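You operate a simulated robot arm through the tools that you are given. There is no shell and no other tool. Be economical: measure what you need, move in short steps, check, and stop when the job is done.

The job below is to be done with a simulated two-armed robot. You get a single attempt, and the scene is never put back.

Task
On the top of the finishing bench, fold the flower cloth in half.

The check looks at the end state, three seconds after you hand in, the way a careful person would. Anything else that was tipped, shoved, dropped, spilled or broken makes it a failure. Flat cloth is picked up by pressing the open fingertips on it (5 to 10 N) and closing them slowly along it; thin cloth reads only 2 to 8 mm in the jaws.

Robot
Two 7-joint arms with two-finger parallel grippers on one trunk, on a base that drives. Base frame: it is fixed to the floor where the robot stands at the start and does not move with it; the origin is under the middle of the robot, x ahead of it, y to its left, z up. Readings come in m, degrees, newtons and seconds.
The left shoulder is at the start at [0.07, 0.163, 1.145], the right one opposite. Places, roughly: top of the finishing bench [0.5, -0.1, 0.9]. Payload 3.43 kg a hand.
The TCP of each hand is the grasp point between the finger pads, 0.034 m short of the fingertips. In the tool frame z runs along the fingers and y along their closing line. The gripper opens to 0.128 m. The fingers are 0.024 m wide and 0.012 m thick; the gripper's body (0.048 by 0.13 m) begins 0.096 m behind the TCP.
Orientation is that of the tool frame in the base frame, as [roll, pitch, yaw] about the fixed x, y, z axes, in that order (R = Rz(yaw) Ry(pitch) Rx(roll)). With the fingers straight down and closing along the base's y, the tool's x points along the base's -x, its y along +y and its z along -z.

Tools
- The arms move only by the tool move_arm. It takes "left_series", "right_series" or both (then of equal length, played together; a hand with none holds still); each is a list of rows, each an object (a shift or turn left out is 0, a gripper value left out holds the last) with "xyz": the shift along the tool's x, y, z in m, a list of three; "dr": the turn, a rotation vector about the tool's x, y, z in degrees, a list of three; "jaw": the finger opening in m, from 0 to 0.128. In form: [{"xyz": [dx, dy, dz], "dr": [ax, ay, az], "jaw": jaw}, ...]. A call has 1 to 8 rows; each row is the pose to reach, as a shift and turn from the pose commanded when the call began, along the tool's axes at that moment. Rows are played at 5 a second. More than 0.05 m and 8.6 degrees between two rows, or a gripper value outside its range, and nothing of the call is played. Where a pose cannot be reached the arm comes as near as it can. A force on the tool above 40 N (or 10 N above the force at the start of the call, whichever is more), or a blocked arm, ends the call early, and 0.2 s more pass. Each finger travels about 0.153 m/s and halts on what it meets, pressing with about 22 N; the grip force reading is that of the motor and also rises with nothing between the fingers. The clock runs only during rows and for 0.2 s after the last one: add rows that repeat a pose to give the fingers time. The reply holds the time, the measured pose of the TCP, the force on the tool along the base axes, the opening and the grip force, in the units named above and with some noise, with the torque about the TCP (base axes, N m) and any sound that the robot's microphone picked up.
- Cameras (640 x 400 px; columns grow to the right, rows downward): "scene" is now at [0.1309, -0.0242, 1.3631]; the picture's right is [-0.30, -0.95, 0.00], its down [-0.62, 0.19, -0.76] and it looks along [0.73, -0.23, -0.64] (base axes); focal length 237 px, centre (320, 200). "left" rides on the left gripper at [0.076, 0.011, -0.16] in its tool frame; the picture's right is [-0.15, 0.99, 0.00], its down [-0.88, -0.13, -0.46] and it looks along [-0.45, -0.07, 0.89] (tool axes); focal length 234 px, centre (320, 200). "right" rides on the right gripper at [0.076, -0.011, -0.16] in its tool frame; the picture's right is [0.15, 0.99, 0.00], its down [-0.88, 0.13, -0.46] and it looks along [-0.45, 0.07, 0.89] (tool axes); focal length 234 px, centre (320, 200). There is no depth. A picture from a camera that has moved, and an enlarged one, comes with that camera's place and axes in the base frame and with its lens.
- capture(camera): a new picture of that camera. No time passes.
- raise_lower(by): slides the trunk up (or, below 0, down) by that many m; the arms and the scene camera ride with it, the base frame stays. It gives what a move gives, with no picture.
- steer(legs): drives the robot by 1 to 6 legs, each [ahead, left, turn to the left] in m, m and degrees, along the robot's own axes; the way and the turn of a leg run together, so that a leg with both is an arc; at most 1.5 m and 180 degrees a leg. The arms and the cameras ride along, it lands a little off, and it stops where it bumps. It gives what a move gives.
- head_to(pan, tilt): turns the head with the scene camera to pan (to the left, within 86 degrees either way) and tilt (down, from -29 to 69), counted from straight ahead of the robot. It gives what a move gives.
- inspect(camera, box): a new picture of the part [left, top, right, bottom] of that camera's present view, enlarged. No time passes.
- job_done(): hands the job in; it is judged then, once.

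Go step by step. Nothing tells you exact positions but the pictures and the camera data: compare them with the known pose of the tool, close in by small moves and look again before you grip or let go. The budget is 120 turns and 108 pictures, counting those below and the enlarged ones. Unless the task says otherwise, let go and move clear before handing in, and close with one line.

The tools are called as name(argument=value, ...) on one line, values as JSON. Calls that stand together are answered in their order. move_arm: Moves the arms, as the interface text tells. Its arguments: {"type":"object","properties":{"left_series":{"type":"array","items":{"type":"object","properties":{"xyz":{"type":"array","items":{"type":"number"}},"dr":{"type":"array","items":{"type":"number"}},"jaw":{"type":"number"}}}},"right_series":{"type":"array","items":{"type":"object","properties":{"xyz":{"type":"array","items":{"type":"number"}},"dr":{"type":"array","items":{"type":"number"}},"jaw":{"type":"number"}}}}},"required":[]} The other tools are called the same way: raise_lower (by) slides the trunk up or down; steer (legs) drives the base; head_to (pan, tilt) turns the head that bears the scene camera; capture (camera) takes a picture; inspect (camera, box) takes an enlarged picture of a part of a camera's view; job_done () hands the job in.

At the start:

```text
time: 0.0
left_tcp_pos: [0.5211, -0.0089, 1.1463]
left_tool_rot: [-180.0, 0.0, -179.9]
left_contact_force: [0.1, -0.2, 0.2]
left_torque: [0.01, -0.01, -0.01]
left_finger_gap: 0.1282
left_grip_force: 0.0
right_tcp_pos: [0.5481, -0.4386, 1.0423]
right_tool_rot: [180.0, 0.0, -180.0]
right_contact_force: [0.4, 0.0, 0.4]
right_torque: [0.05, 0.0, 0.0]
right_finger_gap: 0.1281
right_grip_force: 0.1
trunk travel left (down, up): [-0.625, 0.315]
robot x, y, heading: [0.0015, -0.0, 0.2]
head pan, tilt: [-17.3, 40.1]
```

scene: 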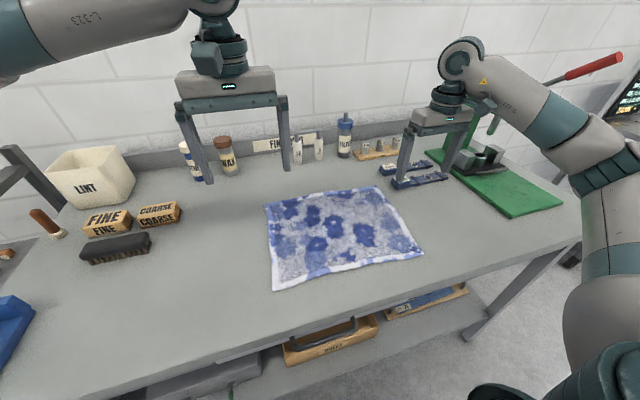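
right: 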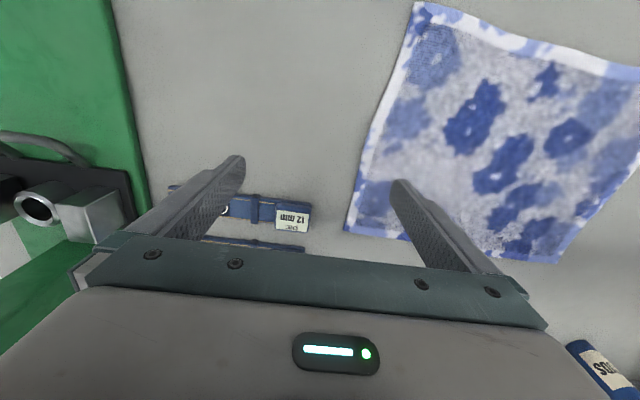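
left: 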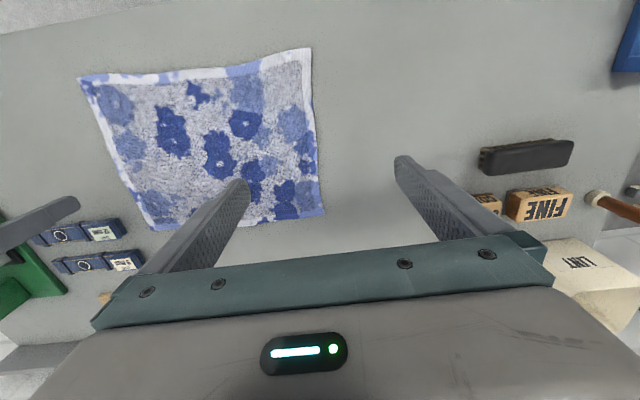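

I place the bench top at about z = 0.90, using both the scene and left views. The cloth corners come out near (0.40, -0.01), (0.39, -0.365), (0.665, -0.38) and (0.683, -0.028). I'll back off a little for reach, then bring each hand over a near corner.

steer(legs=[[-0.08, 0, 0]])

```text
time: 1.1
left_tcp_pos: [0.4431, -0.0092, 1.1471]
left_tool_rot: [-179.9, 0.0, -179.8]
left_contact_force: [-0.1, -0.1, 1.1]
left_torque: [0.0, -0.05, -0.01]
left_finger_gap: 0.1279
left_grip_force: 0.0
right_tcp_pos: [0.4709, -0.4374, 1.0427]
right_tool_rot: [-179.9, 0.0, -180.0]
right_contact_force: [0.1, 0.4, 0.1]
right_torque: [0.0, 0.01, 0.01]
right_finger_gap: 0.128
right_grip_force: 0.0
trunk travel left (down, up): [-0.625, 0.315]
robot x, y, heading: [-0.0736, -0.0, 0.1]
head pan, tilt: [-17.3, 40.1]
```

Both hands go above the near corners, jaws narrowed to 4 cm.

move_arm(left_series=[{"xyz": [0.007, -0.008, 0.035], "jaw": 0.1}, {"xyz": [0.014, -0.016, 0.07], "jaw": 0.07}, {"xyz": [0.02, -0.024, 0.105], "jaw": 0.04}, {"xyz": [0.026, -0.031, 0.14], "jaw": 0.04}, {"xyz": [0.026, -0.031, 0.147], "jaw": 0.04}], right_series=[{"xyz": [0.016, 0.026, 0.01], "jaw": 0.1}, {"xyz": [0.032, 0.052, 0.02], "jaw": 0.07}, {"xyz": [0.049, 0.079, 0.03], "jaw": 0.04}, {"xyz": [0.066, 0.105, 0.043], "jaw": 0.04}, {"xyz": [0.066, 0.105, 0.043], "jaw": 0.04}])

capture(camera="scene")

capture(camera="left")

capture(camera="right")

```text
time: 2.3
left_tcp_pos: [0.4174, -0.0416, 0.9989]
left_tool_rot: [180.0, 0.1, -179.8]
left_contact_force: [0.0, -0.5, 0.4]
left_torque: [0.01, -0.03, 0.0]
left_finger_gap: 0.0398
left_grip_force: 0.0
right_tcp_pos: [0.4038, -0.3342, 1.0004]
right_tool_rot: [-180.0, 0.0, -179.8]
right_contact_force: [-0.5, -0.1, 0.3]
right_torque: [-0.03, -0.01, -0.01]
right_finger_gap: 0.04
right_grip_force: 0.0
trunk travel left (down, up): [-0.625, 0.315]
robot x, y, heading: [-0.0764, 0.0028, 0.2]
head pan, tilt: [-17.3, 40.1]
```

```text
104 pictures are left
camera scene: at [0.0517, -0.0241, 1.3632], right [-0.3, -0.96, 0.0], down [-0.62, 0.19, -0.76], along [0.73, -0.23, -0.64], focal length 237 px, centre (320, 200)
```

scene: 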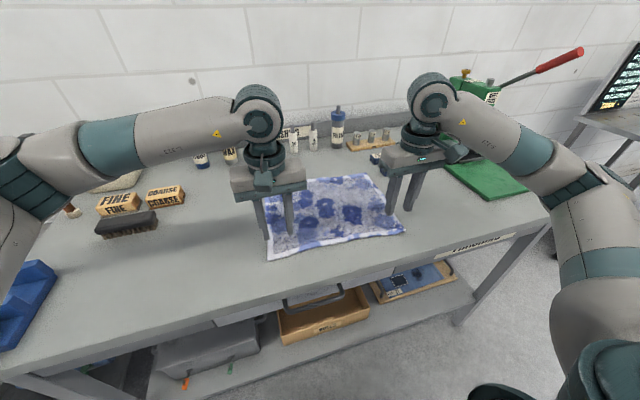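

```text
103 pictures are left
camera left: at [0.3408, -0.0315, 1.1598], right [0.14, 0.99, 0.0], down [0.88, -0.13, 0.46], along [0.45, -0.07, -0.89], focal length 234 px, centre (320, 200)
```

left: 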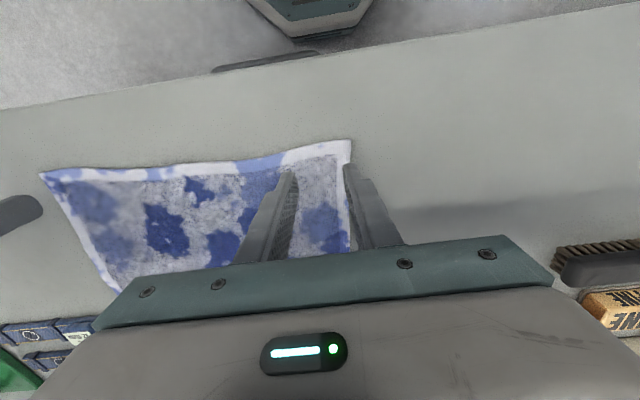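

```text
102 pictures are left
camera right: at [0.3273, -0.3449, 1.1596], right [-0.15, 0.99, 0.0], down [0.88, 0.13, 0.46], along [0.45, 0.07, -0.89], focal length 234 px, centre (320, 200)
```

right: 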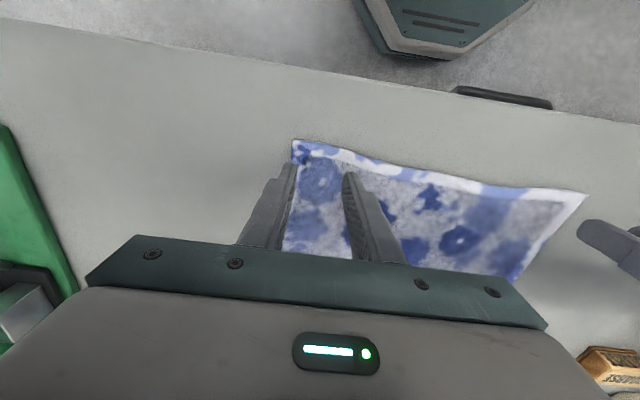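

The fingers sit just inside the corners, near (0.404, -0.008) and (0.390, -0.366). I'll lower carefully towards contact.

move_arm(left_series=[{"xyz": [0, 0, 0.03]}, {"xyz": [0, 0, 0.055]}, {"xyz": [0, 0, 0.06]}, {"xyz": [0, 0, 0.06]}], right_series=[{"xyz": [0, 0.004, 0.03]}, {"xyz": [0, 0.004, 0.055]}, {"xyz": [0, 0.004, 0.06]}, {"xyz": [0, 0.004, 0.06]}])

capture(camera="left")

capture(camera="right")

```text
time: 3.3
left_tcp_pos: [0.4174, -0.0416, 0.9393]
left_tool_rot: [-180.0, 0.0, -179.8]
left_contact_force: [-0.2, 0.0, -0.7]
left_torque: [-0.03, 0.03, -0.02]
left_finger_gap: 0.0399
left_grip_force: 0.0
right_tcp_pos: [0.4049, -0.3286, 0.939]
right_tool_rot: [180.0, -0.1, -179.8]
right_contact_force: [0.3, -0.4, 1.0]
right_torque: [0.02, -0.01, 0.01]
right_finger_gap: 0.0398
right_grip_force: 0.0
trunk travel left (down, up): [-0.625, 0.315]
robot x, y, heading: [-0.0816, -0.0006, -0.3]
head pan, tilt: [-17.3, 40.1]
```

```text
101 pictures are left
camera left: at [0.341, -0.0318, 1.1003], right [0.14, 0.99, 0.0], down [0.88, -0.13, 0.46], along [0.45, -0.07, -0.89], focal length 234 px, centre (320, 200)
```

left: 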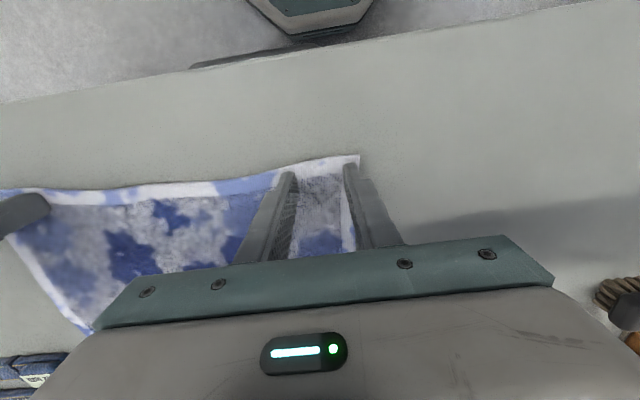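

```text
100 pictures are left
camera right: at [0.3271, -0.3399, 1.0984], right [-0.15, 0.99, 0.0], down [0.88, 0.13, 0.46], along [0.45, 0.07, -0.89], focal length 234 px, centre (320, 200)
```

right: 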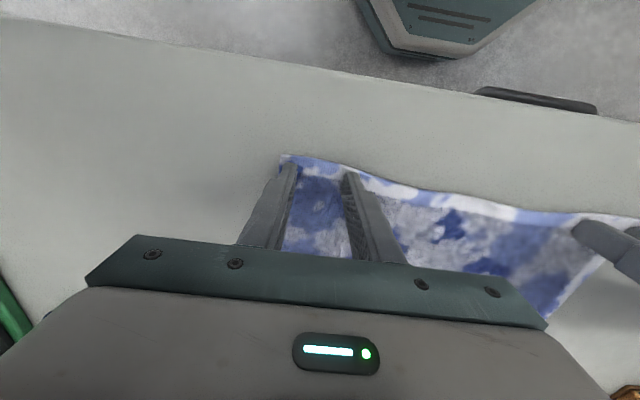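

No contact yet and the placement looks good. I'll shift the left hand inward slightly and lower in small steps until I feel the press.

move_arm(left_series=[{"xyz": [0, -0.006, 0.0]}, {"xyz": [0, -0.006, 0.003]}, {"xyz": [0, -0.006, 0.006]}, {"xyz": [0, -0.006, 0.007]}, {"xyz": [0, -0.006, 0.007]}], right_series=[{"xyz": [0, 0, 0.0]}, {"xyz": [0, 0, 0.003]}, {"xyz": [0, 0, 0.006]}, {"xyz": [0, 0, 0.007]}, {"xyz": [0, 0, 0.007]}])

```text
time: 4.4
left_tcp_pos: [0.4167, -0.0459, 0.9374]
left_tool_rot: [-179.7, 0.4, -179.7]
left_contact_force: [-0.3, 1.2, 14.6]
left_torque: [0.14, 0.03, 0.02]
left_finger_gap: 0.0398
left_grip_force: 0.0
right_tcp_pos: [0.4046, -0.3282, 0.9371]
right_tool_rot: [-179.9, 0.7, 179.9]
right_contact_force: [-1.5, -1.9, 17.8]
right_torque: [0.0, 0.07, 0.01]
right_finger_gap: 0.0397
right_grip_force: 0.0
trunk travel left (down, up): [-0.625, 0.315]
robot x, y, heading: [-0.076, -0.0005, 0.1]
head pan, tilt: [-17.3, 40.1]
stopped in row 5 (right hand): the force on the tool passed its limit (the readings are from after the stop); the commanded pose is now the measured one
```

Contact comes at TCP z ≈ 0.937. I'll check the resting force now.

move_arm(left_series=[{"xyz": [0, 0, 0.0]}, {"xyz": [0, 0, 0.0]}], right_series=[{"xyz": [0, 0, 0.0]}, {"xyz": [0, 0, 0.0]}])

```text
time: 5.0
left_tcp_pos: [0.4167, -0.0459, 0.9364]
left_tool_rot: [-179.6, 0.4, -179.7]
left_contact_force: [0.8, 1.3, 20.1]
left_torque: [0.12, -0.01, -0.01]
left_finger_gap: 0.0399
left_grip_force: 0.2
right_tcp_pos: [0.4039, -0.3277, 0.9376]
right_tool_rot: [179.9, 0.6, 179.9]
right_contact_force: [1.3, -2.4, 25.2]
right_torque: [0.01, 0.01, 0.01]
right_finger_gap: 0.0398
right_grip_force: 0.0
trunk travel left (down, up): [-0.625, 0.315]
robot x, y, heading: [-0.0806, 0.0026, 0.3]
head pan, tilt: [-17.3, 40.1]
```

The force is above the target, so I'll ease off.

move_arm(left_series=[{"xyz": [0, 0, -0.002]}, {"xyz": [0, 0, -0.003]}, {"xyz": [0, 0, -0.003]}], right_series=[{"xyz": [0, 0, -0.002]}, {"xyz": [0, 0, -0.0035]}, {"xyz": [0, 0, -0.0035]}])

```text
time: 5.8
left_tcp_pos: [0.4159, -0.0461, 0.938]
left_tool_rot: [-179.8, 0.2, -179.9]
left_contact_force: [2.3, -0.2, 7.2]
left_torque: [0.02, -0.08, 0.01]
left_finger_gap: 0.0399
left_grip_force: 0.0
right_tcp_pos: [0.4037, -0.3267, 0.9375]
right_tool_rot: [179.9, 0.3, 180.0]
right_contact_force: [-1.4, -1.2, 13.0]
right_torque: [-0.02, 0.07, 0.01]
right_finger_gap: 0.0398
right_grip_force: 0.1
trunk travel left (down, up): [-0.625, 0.315]
robot x, y, heading: [-0.0771, 0.0004, 0.0]
head pan, tilt: [-17.3, 40.1]
```

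Left presses at 7 N and right at 13 N. I'll ease the right a bit and close both slowly.

move_arm(left_series=[{"jaw": 0.036}, {"jaw": 0.031}, {"jaw": 0.026}, {"jaw": 0.021}, {"jaw": 0.016}, {"jaw": 0.011}, {"jaw": 0.006}, {"jaw": 0.0}], right_series=[{"xyz": [0, 0, -0.001], "jaw": 0.036}, {"xyz": [0, 0, -0.001], "jaw": 0.031}, {"xyz": [0, 0, -0.001], "jaw": 0.026}, {"xyz": [0, 0, -0.001], "jaw": 0.021}, {"xyz": [0, 0, -0.001], "jaw": 0.016}, {"xyz": [0, 0, -0.001], "jaw": 0.011}, {"xyz": [0, 0, -0.001], "jaw": 0.006}, {"xyz": [0, 0, -0.001], "jaw": 0.0}])

capture(camera="left")

capture(camera="right")

```text
time: 7.6
left_tcp_pos: [0.4174, -0.0474, 0.9377]
left_tool_rot: [-179.8, 0.2, -179.8]
left_contact_force: [0.1, -5.7, 4.3]
left_torque: [-0.2, 0.0, -0.04]
left_finger_gap: 0.005
left_grip_force: 21.9
right_tcp_pos: [0.4049, -0.3278, 0.9391]
right_tool_rot: [-180.0, 0.4, -179.9]
right_contact_force: [0.0, 7.6, 0.5]
right_torque: [0.24, 0.02, 0.05]
right_finger_gap: 0.0038
right_grip_force: 22.2
trunk travel left (down, up): [-0.625, 0.315]
robot x, y, heading: [-0.0806, 0.0003, 0.2]
head pan, tilt: [-17.3, 40.1]
```

```text
99 pictures are left
camera left: at [0.3406, -0.0365, 1.0982], right [0.14, 0.99, 0.0], down [0.88, -0.12, 0.46], along [0.45, -0.07, -0.89], focal length 234 px, centre (320, 200)
```

left: 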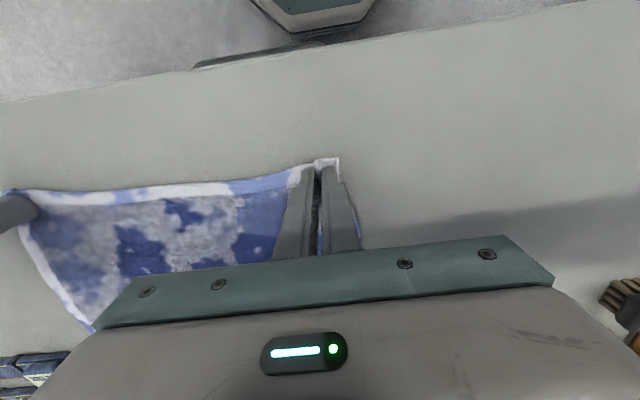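

```text
98 pictures are left
camera right: at [0.3269, -0.3394, 1.0976], right [-0.15, 0.99, 0.0], down [0.88, 0.13, 0.46], along [0.46, 0.07, -0.89], focal length 234 px, centre (320, 200)
```

right: 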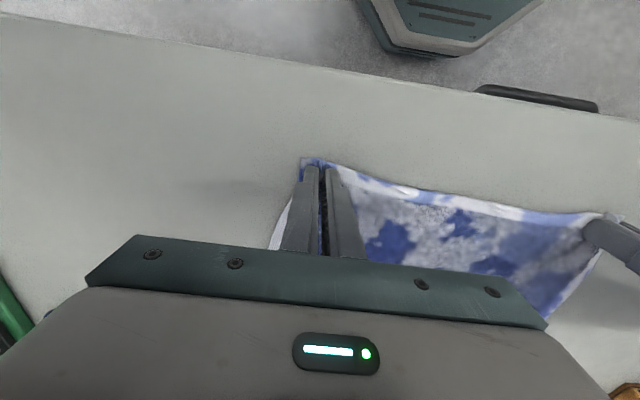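

Both jaws read thin cloth (5.0 and 3.8 mm), so both corners are held. I'll lift along an arc about the fold line.

move_arm(left_series=[{"xyz": [-0.0024, 0, -0.0244], "jaw": 0}, {"xyz": [-0.0095, 0, -0.0478]}, {"xyz": [-0.0211, 0, -0.0694]}, {"xyz": [-0.0366, 0, -0.0884]}, {"xyz": [-0.0556, 0, -0.1039]}, {"xyz": [-0.0772, 0, -0.1155]}, {"xyz": [-0.1006, 0, -0.1226]}, {"xyz": [-0.125, 0, -0.125]}], right_series=[{"xyz": [-0.0024, 0, -0.0244], "jaw": 0}, {"xyz": [-0.0095, 0, -0.0478]}, {"xyz": [-0.0211, 0, -0.0694]}, {"xyz": [-0.0366, 0, -0.0884]}, {"xyz": [-0.0556, 0, -0.1039]}, {"xyz": [-0.0772, 0, -0.1155]}, {"xyz": [-0.1006, 0, -0.1226]}, {"xyz": [-0.125, 0, -0.125]}])

capture(camera="scene")

capture(camera="left")

```text
time: 9.4
left_tcp_pos: [0.5449, -0.0455, 1.0621]
left_tool_rot: [-179.9, 0.1, -179.8]
left_contact_force: [-0.7, -9.1, -0.6]
left_torque: [-0.37, 0.0, -0.05]
left_finger_gap: 0.0047
left_grip_force: 21.7
right_tcp_pos: [0.5333, -0.3294, 1.0625]
right_tool_rot: [-179.9, 0.3, 180.0]
right_contact_force: [1.5, 8.9, 0.9]
right_torque: [0.34, 0.02, 0.07]
right_finger_gap: 0.0039
right_grip_force: 22.4
trunk travel left (down, up): [-0.625, 0.315]
robot x, y, heading: [-0.0768, 0.003, -0.0]
head pan, tilt: [-17.3, 40.1]
```

```text
97 pictures are left
camera scene: at [0.0539, -0.0242, 1.3629], right [-0.3, -0.96, 0.0], down [-0.62, 0.19, -0.76], along [0.73, -0.23, -0.65], focal length 237 px, centre (320, 200)
```

scene: 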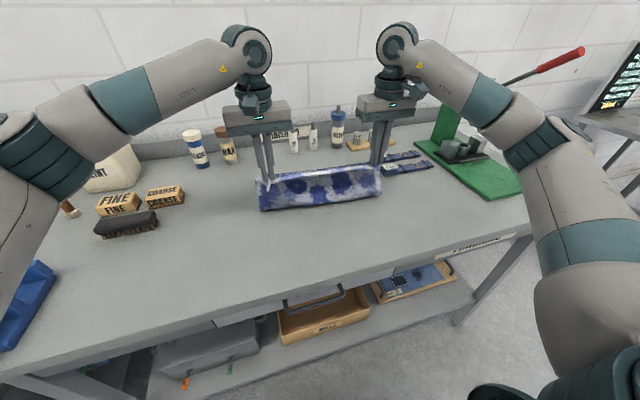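

```text
96 pictures are left
camera left: at [0.4694, -0.0357, 1.2227], right [0.14, 0.99, 0.0], down [0.88, -0.13, 0.46], along [0.45, -0.07, -0.89], focal length 234 px, centre (320, 200)
```

left: 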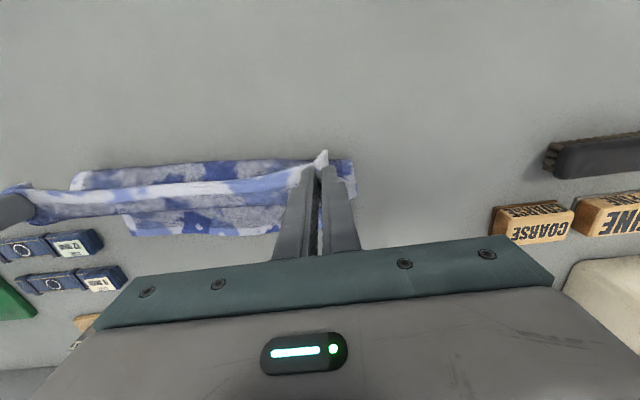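

The fold is forming cleanly, with the near edge taut between the hands. I'll continue the arc, tilting the hands slightly, and stop short of the far edge to look.

move_arm(left_series=[{"xyz": [-0.0268, -0.002, 0.0024], "dr": [0, 4, 0]}, {"xyz": [-0.0525, -0.002, 0.0095], "dr": [0, 8, 0]}, {"xyz": [-0.0764, -0.002, 0.0211], "dr": [0, 12, 0]}, {"xyz": [-0.0978, -0.002, 0.0366], "dr": [0, 16, 0]}, {"xyz": [-0.1155, -0.002, 0.0556], "dr": [0, 20, 0]}, {"xyz": [-0.13, -0.002, 0.077], "dr": [0, 25, 0]}], right_series=[{"xyz": [-0.0268, 0.002, 0.0024], "dr": [0, 4, 0]}, {"xyz": [-0.0525, 0.002, 0.0095], "dr": [0, 8, 0]}, {"xyz": [-0.0764, 0.002, 0.0211], "dr": [0, 12, 0]}, {"xyz": [-0.0978, 0.002, 0.0366], "dr": [0, 16, 0]}, {"xyz": [-0.1155, 0.002, 0.0556], "dr": [0, 20, 0]}, {"xyz": [-0.13, 0.002, 0.077], "dr": [0, 25, 0]}])

capture(camera="scene")

capture(camera="left")

capture(camera="right")

```text
time: 10.8
left_tcp_pos: [0.6101, -0.0274, 0.9812]
left_tool_rot: [-179.5, -24.9, 179.8]
left_contact_force: [2.6, -20.8, -0.5]
left_torque: [-0.68, -0.08, 0.27]
left_finger_gap: 0.0051
left_grip_force: 22.1
left hand out of reach, approached as far as the arm can: row 4, 5, 6
right_tcp_pos: [0.6511, -0.3201, 0.9833]
right_tool_rot: [179.7, -24.6, -179.7]
right_contact_force: [-2.3, 20.3, -0.1]
right_torque: [0.69, 0.12, -0.21]
right_finger_gap: 0.0043
right_grip_force: 21.6
right hand out of reach, approached as far as the arm can: row 6
trunk travel left (down, up): [-0.625, 0.315]
robot x, y, heading: [-0.0768, 0.0022, 0.1]
head pan, tilt: [-17.3, 40.1]
```

```text
95 pictures are left
camera scene: at [0.0545, -0.0221, 1.363], right [-0.3, -0.96, 0.0], down [-0.62, 0.19, -0.76], along [0.73, -0.23, -0.65], focal length 237 px, centre (320, 200)
```

scene: 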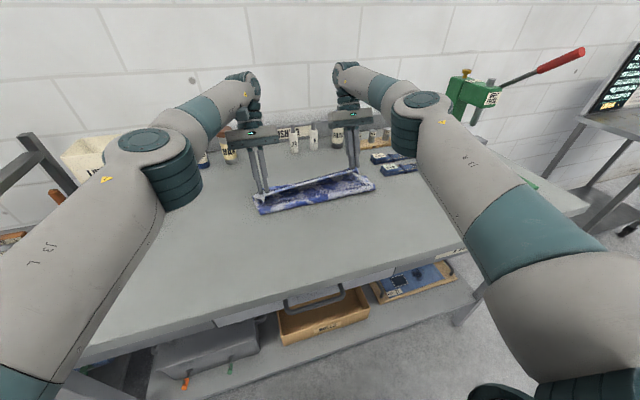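

```text
94 pictures are left
camera left: at [0.6086, -0.0165, 1.1593], right [0.13, 0.99, -0.07], down [0.99, -0.13, 0.04], along [0.03, -0.07, -1.0], focal length 234 px, centre (320, 200)
```

left: 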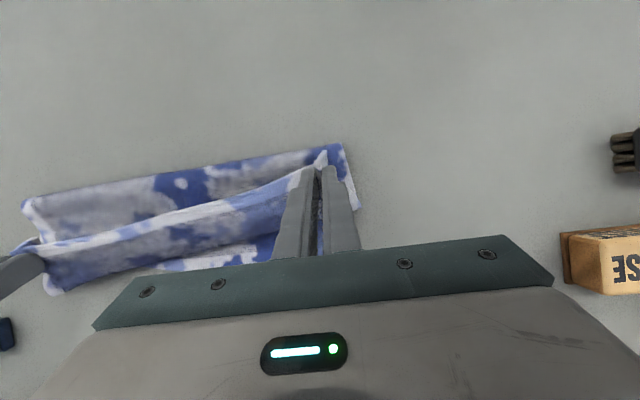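

```text
93 pictures are left
camera right: at [0.6479, -0.3316, 1.1605], right [-0.14, 0.99, 0.06], down [0.99, 0.13, 0.05], along [0.04, 0.07, -1.0], focal length 234 px, centre (320, 200)
```

right: 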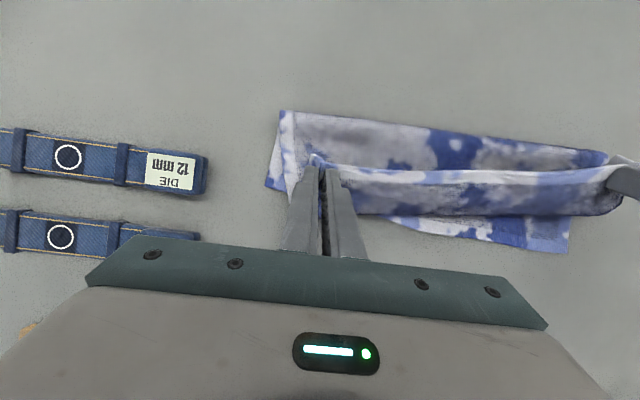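

The left arm ran out of reach because of the tilt, so its side lags. I'll look closer at the cloth layers before correcting.

inspect(camera="scene", box=[230, 130, 400, 236])

inspect(camera="right", box=[240, 80, 640, 330])

```text
3.76 times, centred on (315, 183) of scene
camera zoom: at [0.0545, -0.0221, 1.363], right [-0.3, -0.96, 0.0], down [-0.62, 0.19, -0.76], along [0.73, -0.23, -0.65], focal length 891 px, centre (339, 264)
```

zoom: 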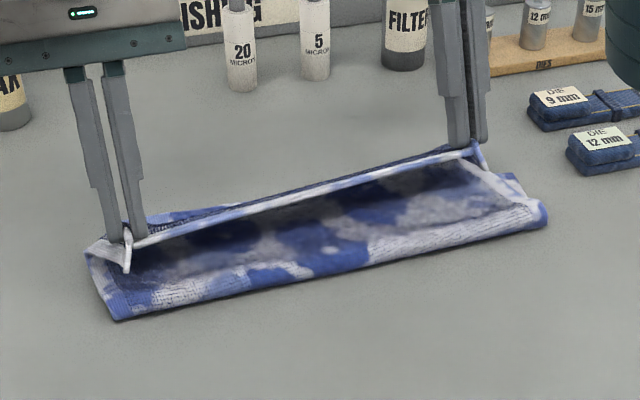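

```text
1.60 times, centred on (440, 205) of right
camera zoom: at [0.6479, -0.3316, 1.1605], right [-0.14, 0.99, 0.06], down [0.99, 0.13, 0.05], along [0.04, 0.07, -1.0], focal length 375 px, centre (128, 192)
```

zoom: 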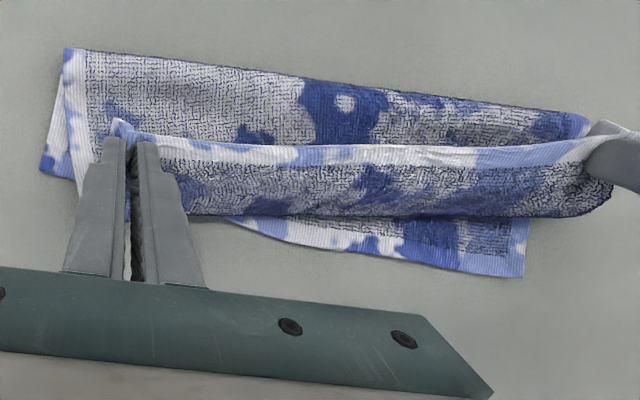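

The upper layer is bulging over with its edge still curled back, and the edge is overstretched. I'll undo the tilt and raise the hands a little, so I can restart this half of the arc with the cloth taut.

move_arm(left_series=[{"xyz": [0.004, -0.004, -0.009], "dr": [0, -7, 0]}, {"xyz": [0.008, -0.008, -0.018], "dr": [0, -14, 0]}, {"xyz": [0.0127, -0.012, -0.0272], "dr": [0, -20, 0]}, {"xyz": [0.0127, -0.012, -0.0272], "dr": [0, -25, 0]}], right_series=[{"xyz": [0.004, 0.0, -0.009], "dr": [0, -7, 0]}, {"xyz": [0.008, 0.0, -0.018], "dr": [0, -14, 0]}, {"xyz": [0.0127, 0.0, -0.0272], "dr": [0, -20, 0]}, {"xyz": [0.0127, 0.0, -0.0272], "dr": [0, -25, 0]}])

```text
time: 11.8
left_tcp_pos: [0.6081, -0.038, 1.0146]
left_tool_rot: [-179.7, 0.4, -179.8]
left_contact_force: [1.8, -13.3, -0.1]
left_torque: [-0.47, -0.1, -0.02]
left_finger_gap: 0.0049
left_grip_force: 22.2
right_tcp_pos: [0.6465, -0.3239, 1.0166]
right_tool_rot: [180.0, 0.6, -180.0]
right_contact_force: [-1.4, 14.1, 0.6]
right_torque: [0.45, 0.07, 0.06]
right_finger_gap: 0.004
right_grip_force: 22.1
trunk travel left (down, up): [-0.625, 0.315]
robot x, y, heading: [-0.0763, -0.0015, 0.3]
head pan, tilt: [-17.3, 40.1]
```

Commanded poses follow the reached ones, which makes this simpler. I'll bring the hands back to roughly over the intended fold line and look.

move_arm(left_series=[{"xyz": [0.022, -0.002, -0.02]}, {"xyz": [0.044, -0.004, -0.035]}, {"xyz": [0.066, -0.004, -0.045]}, {"xyz": [0.088, -0.004, -0.045]}, {"xyz": [0.108, -0.004, -0.045]}, {"xyz": [0.108, -0.004, -0.045]}], right_series=[{"xyz": [0.032, 0.0, -0.02]}, {"xyz": [0.064, 0.0, -0.035]}, {"xyz": [0.096, 0.0, -0.045]}, {"xyz": [0.128, 0.0, -0.045]}, {"xyz": [0.156, 0.0, -0.045]}, {"xyz": [0.156, 0.0, -0.045]}])

capture(camera="left")

capture(camera="right")

inspect(camera="scene", box=[210, 120, 430, 258])

```text
time: 13.2
left_tcp_pos: [0.5013, -0.0411, 1.0582]
left_tool_rot: [-179.8, 0.2, -179.7]
left_contact_force: [-0.4, -5.9, -0.6]
left_torque: [-0.2, 0.03, -0.05]
left_finger_gap: 0.0051
left_grip_force: 22.3
right_tcp_pos: [0.4906, -0.3231, 1.0593]
right_tool_rot: [180.0, 0.2, -179.9]
right_contact_force: [0.3, 6.5, -0.3]
right_torque: [0.25, 0.01, 0.01]
right_finger_gap: 0.0038
right_grip_force: 22.0
trunk travel left (down, up): [-0.625, 0.315]
robot x, y, heading: [-0.0843, 0.0008, 0.1]
head pan, tilt: [-17.3, 40.1]
```

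```text
90 pictures are left
camera left: at [0.4247, -0.0305, 1.2193], right [0.14, 0.99, 0.0], down [0.88, -0.12, 0.46], along [0.45, -0.07, -0.89], focal length 234 px, centre (320, 200)
```

left: 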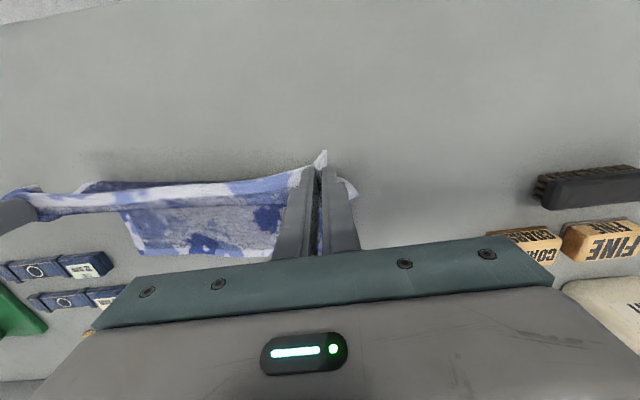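

```text
89 pictures are left
camera right: at [0.4132, -0.3347, 1.2196], right [-0.15, 0.99, 0.0], down [0.88, 0.13, 0.46], along [0.46, 0.07, -0.89], focal length 234 px, centre (320, 200)
```

right: 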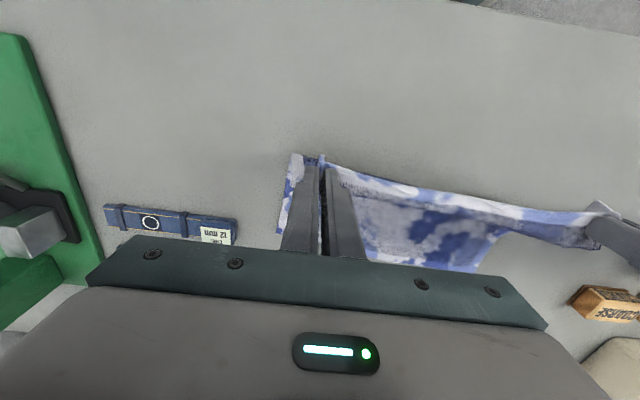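

```text
2.90 times, centred on (320, 189) of scene
camera zoom: at [0.0532, -0.0241, 1.363], right [-0.3, -0.96, 0.0], down [-0.62, 0.19, -0.76], along [0.73, -0.23, -0.64], focal length 686 px, centre (320, 232)
```

zoom: 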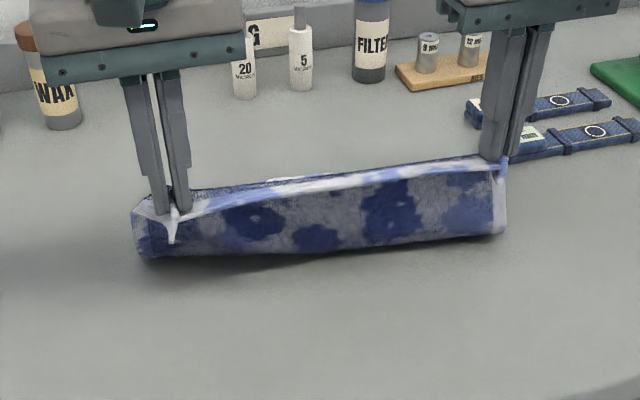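

The fold currently sits at about x = 0.57, too far forward, because the hands were high for this stiff cloth. I'll back up and lower to re-lay the lower half, then come over on a lower arc.

move_arm(left_series=[{"xyz": [0.02, 0, 0.01]}, {"xyz": [0.04, 0, 0.025]}, {"xyz": [0.055, 0, 0.04]}, {"xyz": [0.065, 0, 0.06]}, {"xyz": [0.07, 0, 0.075]}, {"xyz": [0.07, 0, 0.075]}], right_series=[{"xyz": [0.02, 0, 0.01]}, {"xyz": [0.04, 0, 0.025]}, {"xyz": [0.055, 0, 0.04]}, {"xyz": [0.065, 0, 0.06]}, {"xyz": [0.07, 0, 0.075]}, {"xyz": [0.07, 0, 0.075]}])

capture(camera="left")

capture(camera="right")

inspect(camera="scene", box=[210, 120, 430, 258])

```text
time: 14.6
left_tcp_pos: [0.4305, -0.0422, 0.982]
left_tool_rot: [-179.8, 0.2, -179.8]
left_contact_force: [-0.4, -6.7, 0.6]
left_torque: [-0.21, -0.01, -0.03]
left_finger_gap: 0.0047
left_grip_force: 22.0
right_tcp_pos: [0.4218, -0.323, 0.9852]
right_tool_rot: [-180.0, 0.4, 180.0]
right_contact_force: [-0.3, 7.0, -1.0]
right_torque: [0.23, -0.01, 0.02]
right_finger_gap: 0.0036
right_grip_force: 22.2
trunk travel left (down, up): [-0.625, 0.315]
robot x, y, heading: [-0.0781, 0.0045, 0.2]
head pan, tilt: [-17.3, 40.1]
```

```text
87 pictures are left
camera left: at [0.3545, -0.0308, 1.1439], right [0.14, 0.99, 0.0], down [0.88, -0.13, 0.46], along [0.45, -0.07, -0.89], focal length 234 px, centre (320, 200)
```

left: 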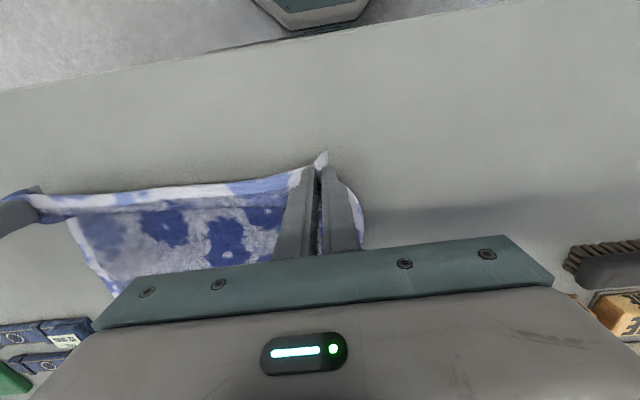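

```text
86 pictures are left
camera right: at [0.3443, -0.335, 1.1445], right [-0.15, 0.99, 0.0], down [0.88, 0.13, 0.46], along [0.46, 0.07, -0.89], focal length 234 px, centre (320, 200)
```

right: 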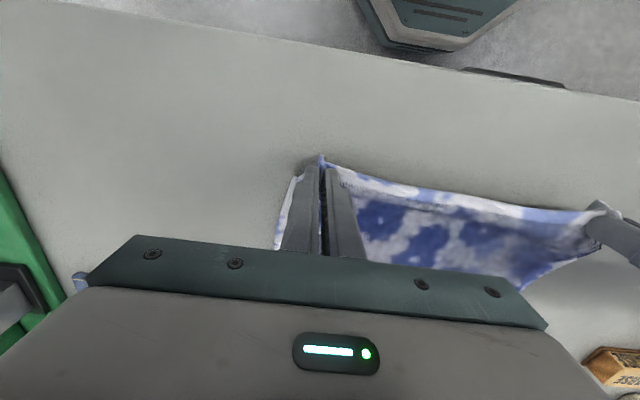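

```text
2.90 times, centred on (320, 189) of scene
camera zoom: at [0.0524, -0.024, 1.3631], right [-0.3, -0.96, 0.0], down [-0.62, 0.19, -0.76], along [0.73, -0.23, -0.64], focal length 686 px, centre (320, 232)
```

zoom: 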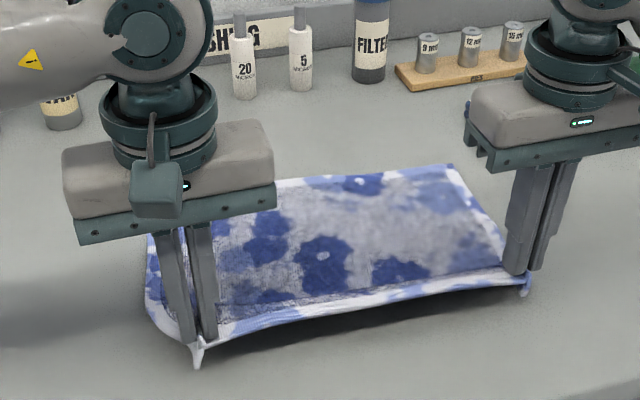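

The lower half is flat again. Now I'll use a lower arc that stops partway down over the far half.

move_arm(left_series=[{"xyz": [-0.0145, 0, -0.023]}, {"xyz": [-0.04, 0, -0.043]}, {"xyz": [-0.07, 0, -0.053]}, {"xyz": [-0.1, 0, -0.053]}, {"xyz": [-0.13, 0, -0.051]}, {"xyz": [-0.16, 0, -0.043]}, {"xyz": [-0.185, 0, -0.033]}, {"xyz": [-0.205, 0, -0.023]}], right_series=[{"xyz": [-0.0145, 0, -0.023]}, {"xyz": [-0.04, 0, -0.043]}, {"xyz": [-0.07, 0, -0.053]}, {"xyz": [-0.1, 0, -0.053]}, {"xyz": [-0.13, 0, -0.051]}, {"xyz": [-0.16, 0, -0.043]}, {"xyz": [-0.185, 0, -0.033]}, {"xyz": [-0.205, 0, -0.023]}])

capture(camera="left")

capture(camera="right")

inspect(camera="scene", box=[210, 120, 430, 258])

```text
time: 16.4
left_tcp_pos: [0.6379, -0.0425, 1.0049]
left_tool_rot: [-179.8, 0.2, -179.8]
left_contact_force: [-0.1, -6.4, 0.1]
left_torque: [-0.29, 0.07, -0.04]
left_finger_gap: 0.0047
left_grip_force: 21.9
right_tcp_pos: [0.626, -0.3236, 1.0108]
right_tool_rot: [179.9, 0.3, 180.0]
right_contact_force: [-0.5, 6.1, -1.1]
right_torque: [0.22, 0.03, 0.01]
right_finger_gap: 0.0038
right_grip_force: 21.4
trunk travel left (down, up): [-0.625, 0.315]
robot x, y, heading: [-0.0832, -0.0014, 0.2]
head pan, tilt: [-17.3, 40.1]
```

```text
84 pictures are left
camera left: at [0.5611, -0.0313, 1.1669], right [0.14, 0.99, 0.0], down [0.88, -0.13, 0.46], along [0.45, -0.07, -0.89], focal length 234 px, centre (320, 200)
```

left: 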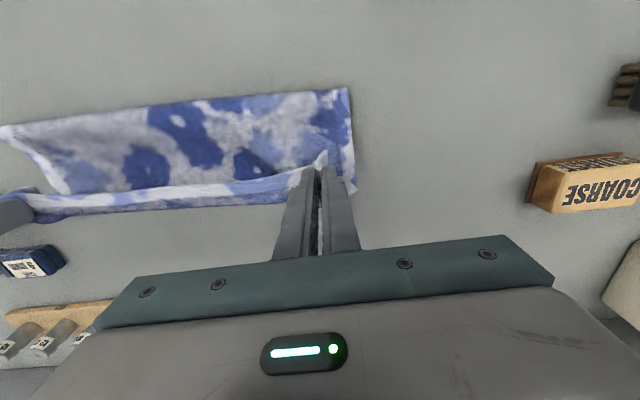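

```text
83 pictures are left
camera right: at [0.549, -0.3356, 1.1694], right [-0.15, 0.99, 0.0], down [0.88, 0.13, 0.46], along [0.46, 0.07, -0.89], focal length 234 px, centre (320, 200)
```

right: 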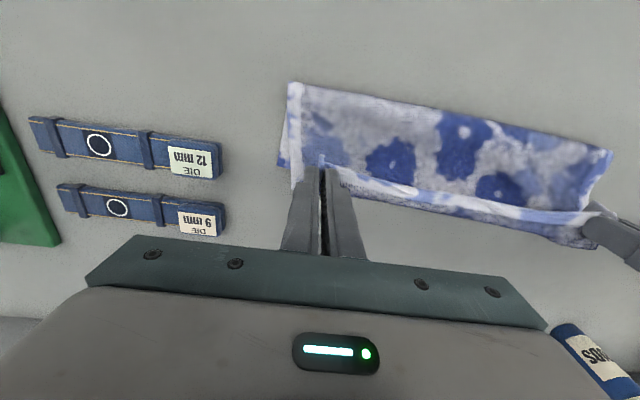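

```text
2.90 times, centred on (320, 189) of scene
camera zoom: at [0.0538, -0.0243, 1.3629], right [-0.3, -0.96, 0.0], down [-0.62, 0.19, -0.76], along [0.73, -0.23, -0.65], focal length 686 px, centre (320, 232)
```

zoom: 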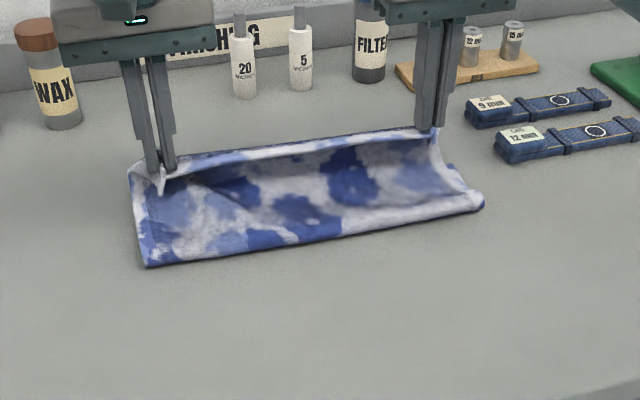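

The fold line still ends up near x = 0.57 instead of 0.535, because this pinch holds the cloth edge pointing the wrong way. I'll lay the cloth back down and regrip with the jaws turned 90°, closing along x, so the cloth hangs properly from the fingertips.

move_arm(left_series=[{"xyz": [0.03, 0, -0.022]}, {"xyz": [0.07, 0, -0.028]}, {"xyz": [0.105, 0, -0.03]}, {"xyz": [0.135, 0, -0.03]}, {"xyz": [0.165, 0, -0.02]}, {"xyz": [0.19, 0, 0.0]}, {"xyz": [0.205, 0, 0.023]}, {"xyz": [0.215, 0, 0.045]}], right_series=[{"xyz": [0.03, 0, -0.022]}, {"xyz": [0.07, 0, -0.028]}, {"xyz": [0.105, 0, -0.03]}, {"xyz": [0.135, 0, -0.03]}, {"xyz": [0.165, 0, -0.02]}, {"xyz": [0.19, 0, 0.0]}, {"xyz": [0.205, 0, 0.023]}, {"xyz": [0.215, 0, 0.045]}])

move_arm(left_series=[{"xyz": [0.005, 0, 0.01]}, {"xyz": [0.012, 0, 0.018]}, {"xyz": [0.016, 0, 0.018]}], right_series=[{"xyz": [0.005, 0, 0.01]}, {"xyz": [0.012, 0, 0.018]}, {"xyz": [0.016, 0, 0.02]}])

capture(camera="left")

inspect(camera="scene", box=[210, 120, 430, 258])

```text
time: 18.2
left_tcp_pos: [0.421, -0.0418, 0.9632]
left_tool_rot: [-179.8, 0.2, -179.8]
left_contact_force: [-0.8, -5.3, 0.5]
left_torque: [-0.22, -0.03, -0.02]
left_finger_gap: 0.0045
left_grip_force: 22.0
right_tcp_pos: [0.4116, -0.3239, 0.965]
right_tool_rot: [179.9, 0.5, 180.0]
right_contact_force: [0.5, 5.8, -0.1]
right_torque: [0.24, -0.02, 0.03]
right_finger_gap: 0.0035
right_grip_force: 21.7
trunk travel left (down, up): [-0.625, 0.315]
robot x, y, heading: [-0.0791, -0.0015, 0.0]
head pan, tilt: [-17.3, 40.1]
```

```text
time: 19.0
left_tcp_pos: [0.4054, -0.0413, 0.945]
left_tool_rot: [-179.7, 0.2, -179.7]
left_contact_force: [0.7, -5.1, 0.5]
left_torque: [-0.17, 0.01, -0.05]
left_finger_gap: 0.0046
left_grip_force: 21.8
right_tcp_pos: [0.3967, -0.3248, 0.9424]
right_tool_rot: [179.9, 0.4, 180.0]
right_contact_force: [0.4, 6.3, 1.0]
right_torque: [0.23, -0.02, 0.01]
right_finger_gap: 0.0037
right_grip_force: 22.1
trunk travel left (down, up): [-0.625, 0.315]
robot x, y, heading: [-0.0818, 0.0012, 0.2]
head pan, tilt: [-17.3, 40.1]
```

```text
81 pictures are left
camera left: at [0.3296, -0.0319, 1.1053], right [0.14, 0.99, 0.0], down [0.88, -0.13, 0.46], along [0.45, -0.07, -0.89], focal length 234 px, centre (320, 200)
```

left: 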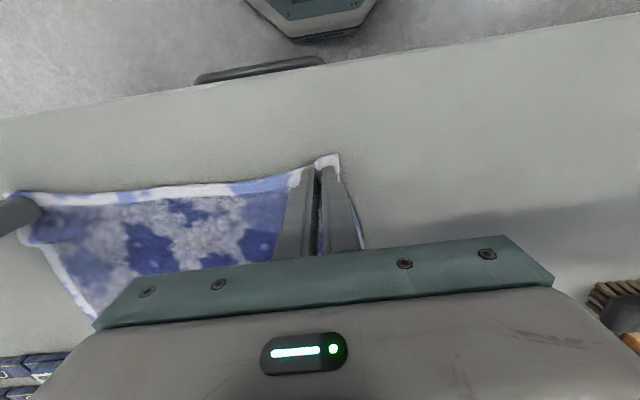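

```text
2.90 times, centred on (320, 189) of scene
camera zoom: at [0.0525, -0.0242, 1.3631], right [-0.3, -0.96, 0.0], down [-0.62, 0.19, -0.76], along [0.73, -0.23, -0.64], focal length 686 px, centre (320, 232)
```

zoom: 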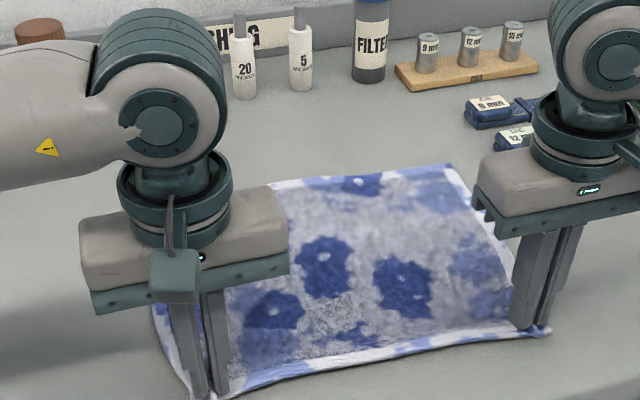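

The cloth is back flat. I'll lower the last few mm, open and rise.

move_arm(left_series=[{"xyz": [0, 0, 0.006]}, {"xyz": [0, 0, 0.006], "jaw": 0.02}, {"xyz": [0, 0, 0.006], "jaw": 0.04}, {"xyz": [0, 0, 0.0], "jaw": 0.04}, {"xyz": [0, 0, -0.03]}, {"xyz": [0, 0, -0.07]}, {"xyz": [0, 0, -0.11]}], right_series=[{"xyz": [0, 0, 0.003]}, {"xyz": [0, 0, 0.003], "jaw": 0.02}, {"xyz": [0, 0, 0.003], "jaw": 0.04}, {"xyz": [0, 0, 0.0], "jaw": 0.04}, {"xyz": [0, 0, -0.03]}, {"xyz": [0, 0, -0.07]}, {"xyz": [0, 0, -0.11]}])

move_arm(left_series=[{"dr": [0, 0, 8]}, {"dr": [0, 0, 16]}, {"dr": [0, 0, 24]}, {"dr": [0, 0, 32]}, {"dr": [0, 0, 40]}, {"dr": [0, 0, 48]}, {"dr": [0, 0, 56]}, {"dr": [0, 0, 60]}], right_series=[{"dr": [0, 0, -8]}, {"dr": [0, 0, -16]}, {"dr": [0, 0, -24]}, {"dr": [0, 0, -32]}, {"dr": [0, 0, -40]}, {"dr": [0, 0, -48]}, {"dr": [0, 0, -56]}, {"dr": [0, 0, -60]}])

move_arm(left_series=[{"dr": [0, 0, 8]}, {"dr": [0, 0, 16]}, {"dr": [0, 0, 24]}, {"dr": [0, 0, 30]}], right_series=[{"dr": [0, 0, -8]}, {"dr": [0, 0, -16]}, {"dr": [0, 0, -24]}, {"dr": [0, 0, -30]}])

capture(camera="left")

capture(camera="right")

capture(camera="scene")

```text
time: 20.6
left_tcp_pos: [0.404, -0.0398, 1.0538]
left_tool_rot: [-179.9, 0.1, -179.8]
left_contact_force: [0.2, 1.1, 0.3]
left_torque: [-0.02, -0.02, -0.01]
left_finger_gap: 0.0396
left_grip_force: 0.0
right_tcp_pos: [0.3939, -0.3235, 1.0544]
right_tool_rot: [180.0, 0.4, -180.0]
right_contact_force: [-0.3, 0.0, -0.1]
right_torque: [0.0, -0.01, 0.03]
right_finger_gap: 0.04
right_grip_force: 0.0
trunk travel left (down, up): [-0.625, 0.315]
robot x, y, heading: [-0.0796, -0.0024, 0.2]
head pan, tilt: [-17.3, 40.1]
```

```text
time: 22.4
left_tcp_pos: [0.4057, -0.042, 1.0526]
left_tool_rot: [179.9, 0.3, 120.2]
left_contact_force: [-0.2, 0.3, -0.3]
left_torque: [0.0, 0.02, -0.01]
left_finger_gap: 0.0401
left_grip_force: 0.1
right_tcp_pos: [0.393, -0.3202, 1.0522]
right_tool_rot: [-179.7, 0.3, -120.0]
right_contact_force: [-0.1, 0.2, -0.6]
right_torque: [-0.01, 0.01, 0.0]
right_finger_gap: 0.0397
right_grip_force: 0.0
right hand out of reach, approached as far as the arm can: row 8
trunk travel left (down, up): [-0.625, 0.315]
robot x, y, heading: [-0.0781, -0.0012, -0.1]
head pan, tilt: [-17.3, 40.1]
```

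```text
time: 23.4
left_tcp_pos: [0.4059, -0.0421, 1.0535]
left_tool_rot: [179.9, 0.2, 90.0]
left_contact_force: [-0.3, -0.2, 0.0]
left_torque: [0.01, 0.02, -0.02]
left_finger_gap: 0.04
left_grip_force: 0.1
right_tcp_pos: [0.3023, -0.2277, 1.0492]
right_tool_rot: [-179.7, 0.0, -90.1]
right_contact_force: [-0.2, 0.6, 0.5]
right_torque: [-0.04, 0.02, -0.01]
right_finger_gap: 0.0399
right_grip_force: 0.0
right hand out of reach, approached as far as the arm can: row 1, 2, 3, 4
trunk travel left (down, up): [-0.625, 0.315]
robot x, y, heading: [-0.0774, 0.0036, 0.1]
head pan, tilt: [-17.3, 40.1]
```

```text
79 pictures are left
camera left: at [0.416, 0.034, 1.2133], right [0.99, -0.14, 0.0], down [-0.13, -0.88, 0.46], along [-0.06, -0.45, -0.89], focal length 234 px, centre (320, 200)
```

left: 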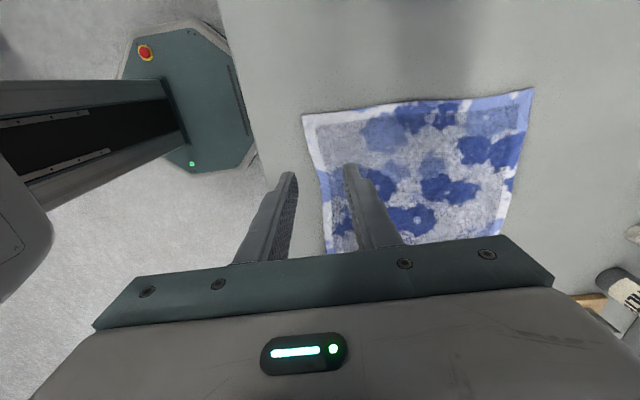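

```text
78 pictures are left
camera right: at [0.3119, -0.3022, 1.2093], right [-0.99, -0.14, -0.01], down [-0.13, 0.88, 0.45], along [-0.06, 0.45, -0.89], focal length 234 px, centre (320, 200)
```

right: 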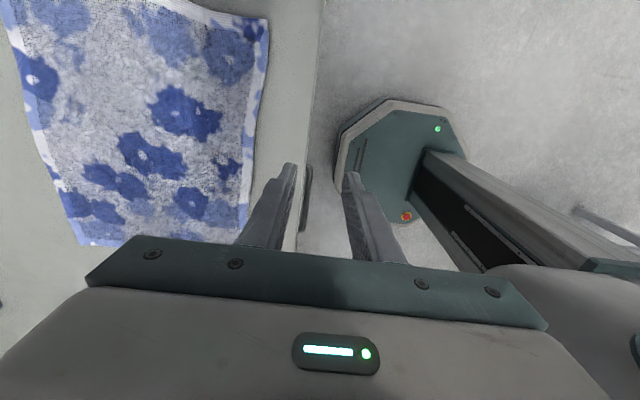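

```text
77 pictures are left
camera scene: at [0.0527, -0.0236, 1.3631], right [-0.3, -0.96, 0.0], down [-0.62, 0.19, -0.76], along [0.73, -0.23, -0.64], focal length 237 px, centre (320, 200)
```

scene: 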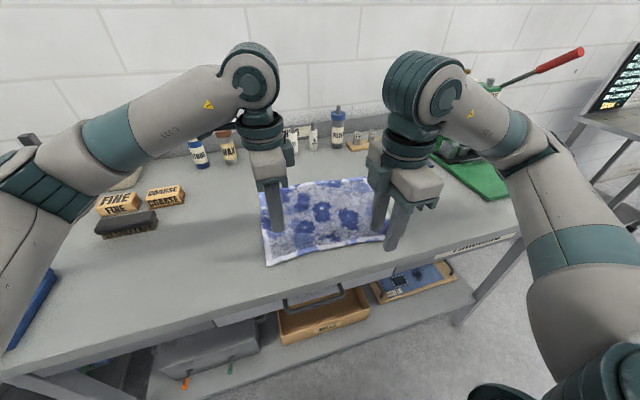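

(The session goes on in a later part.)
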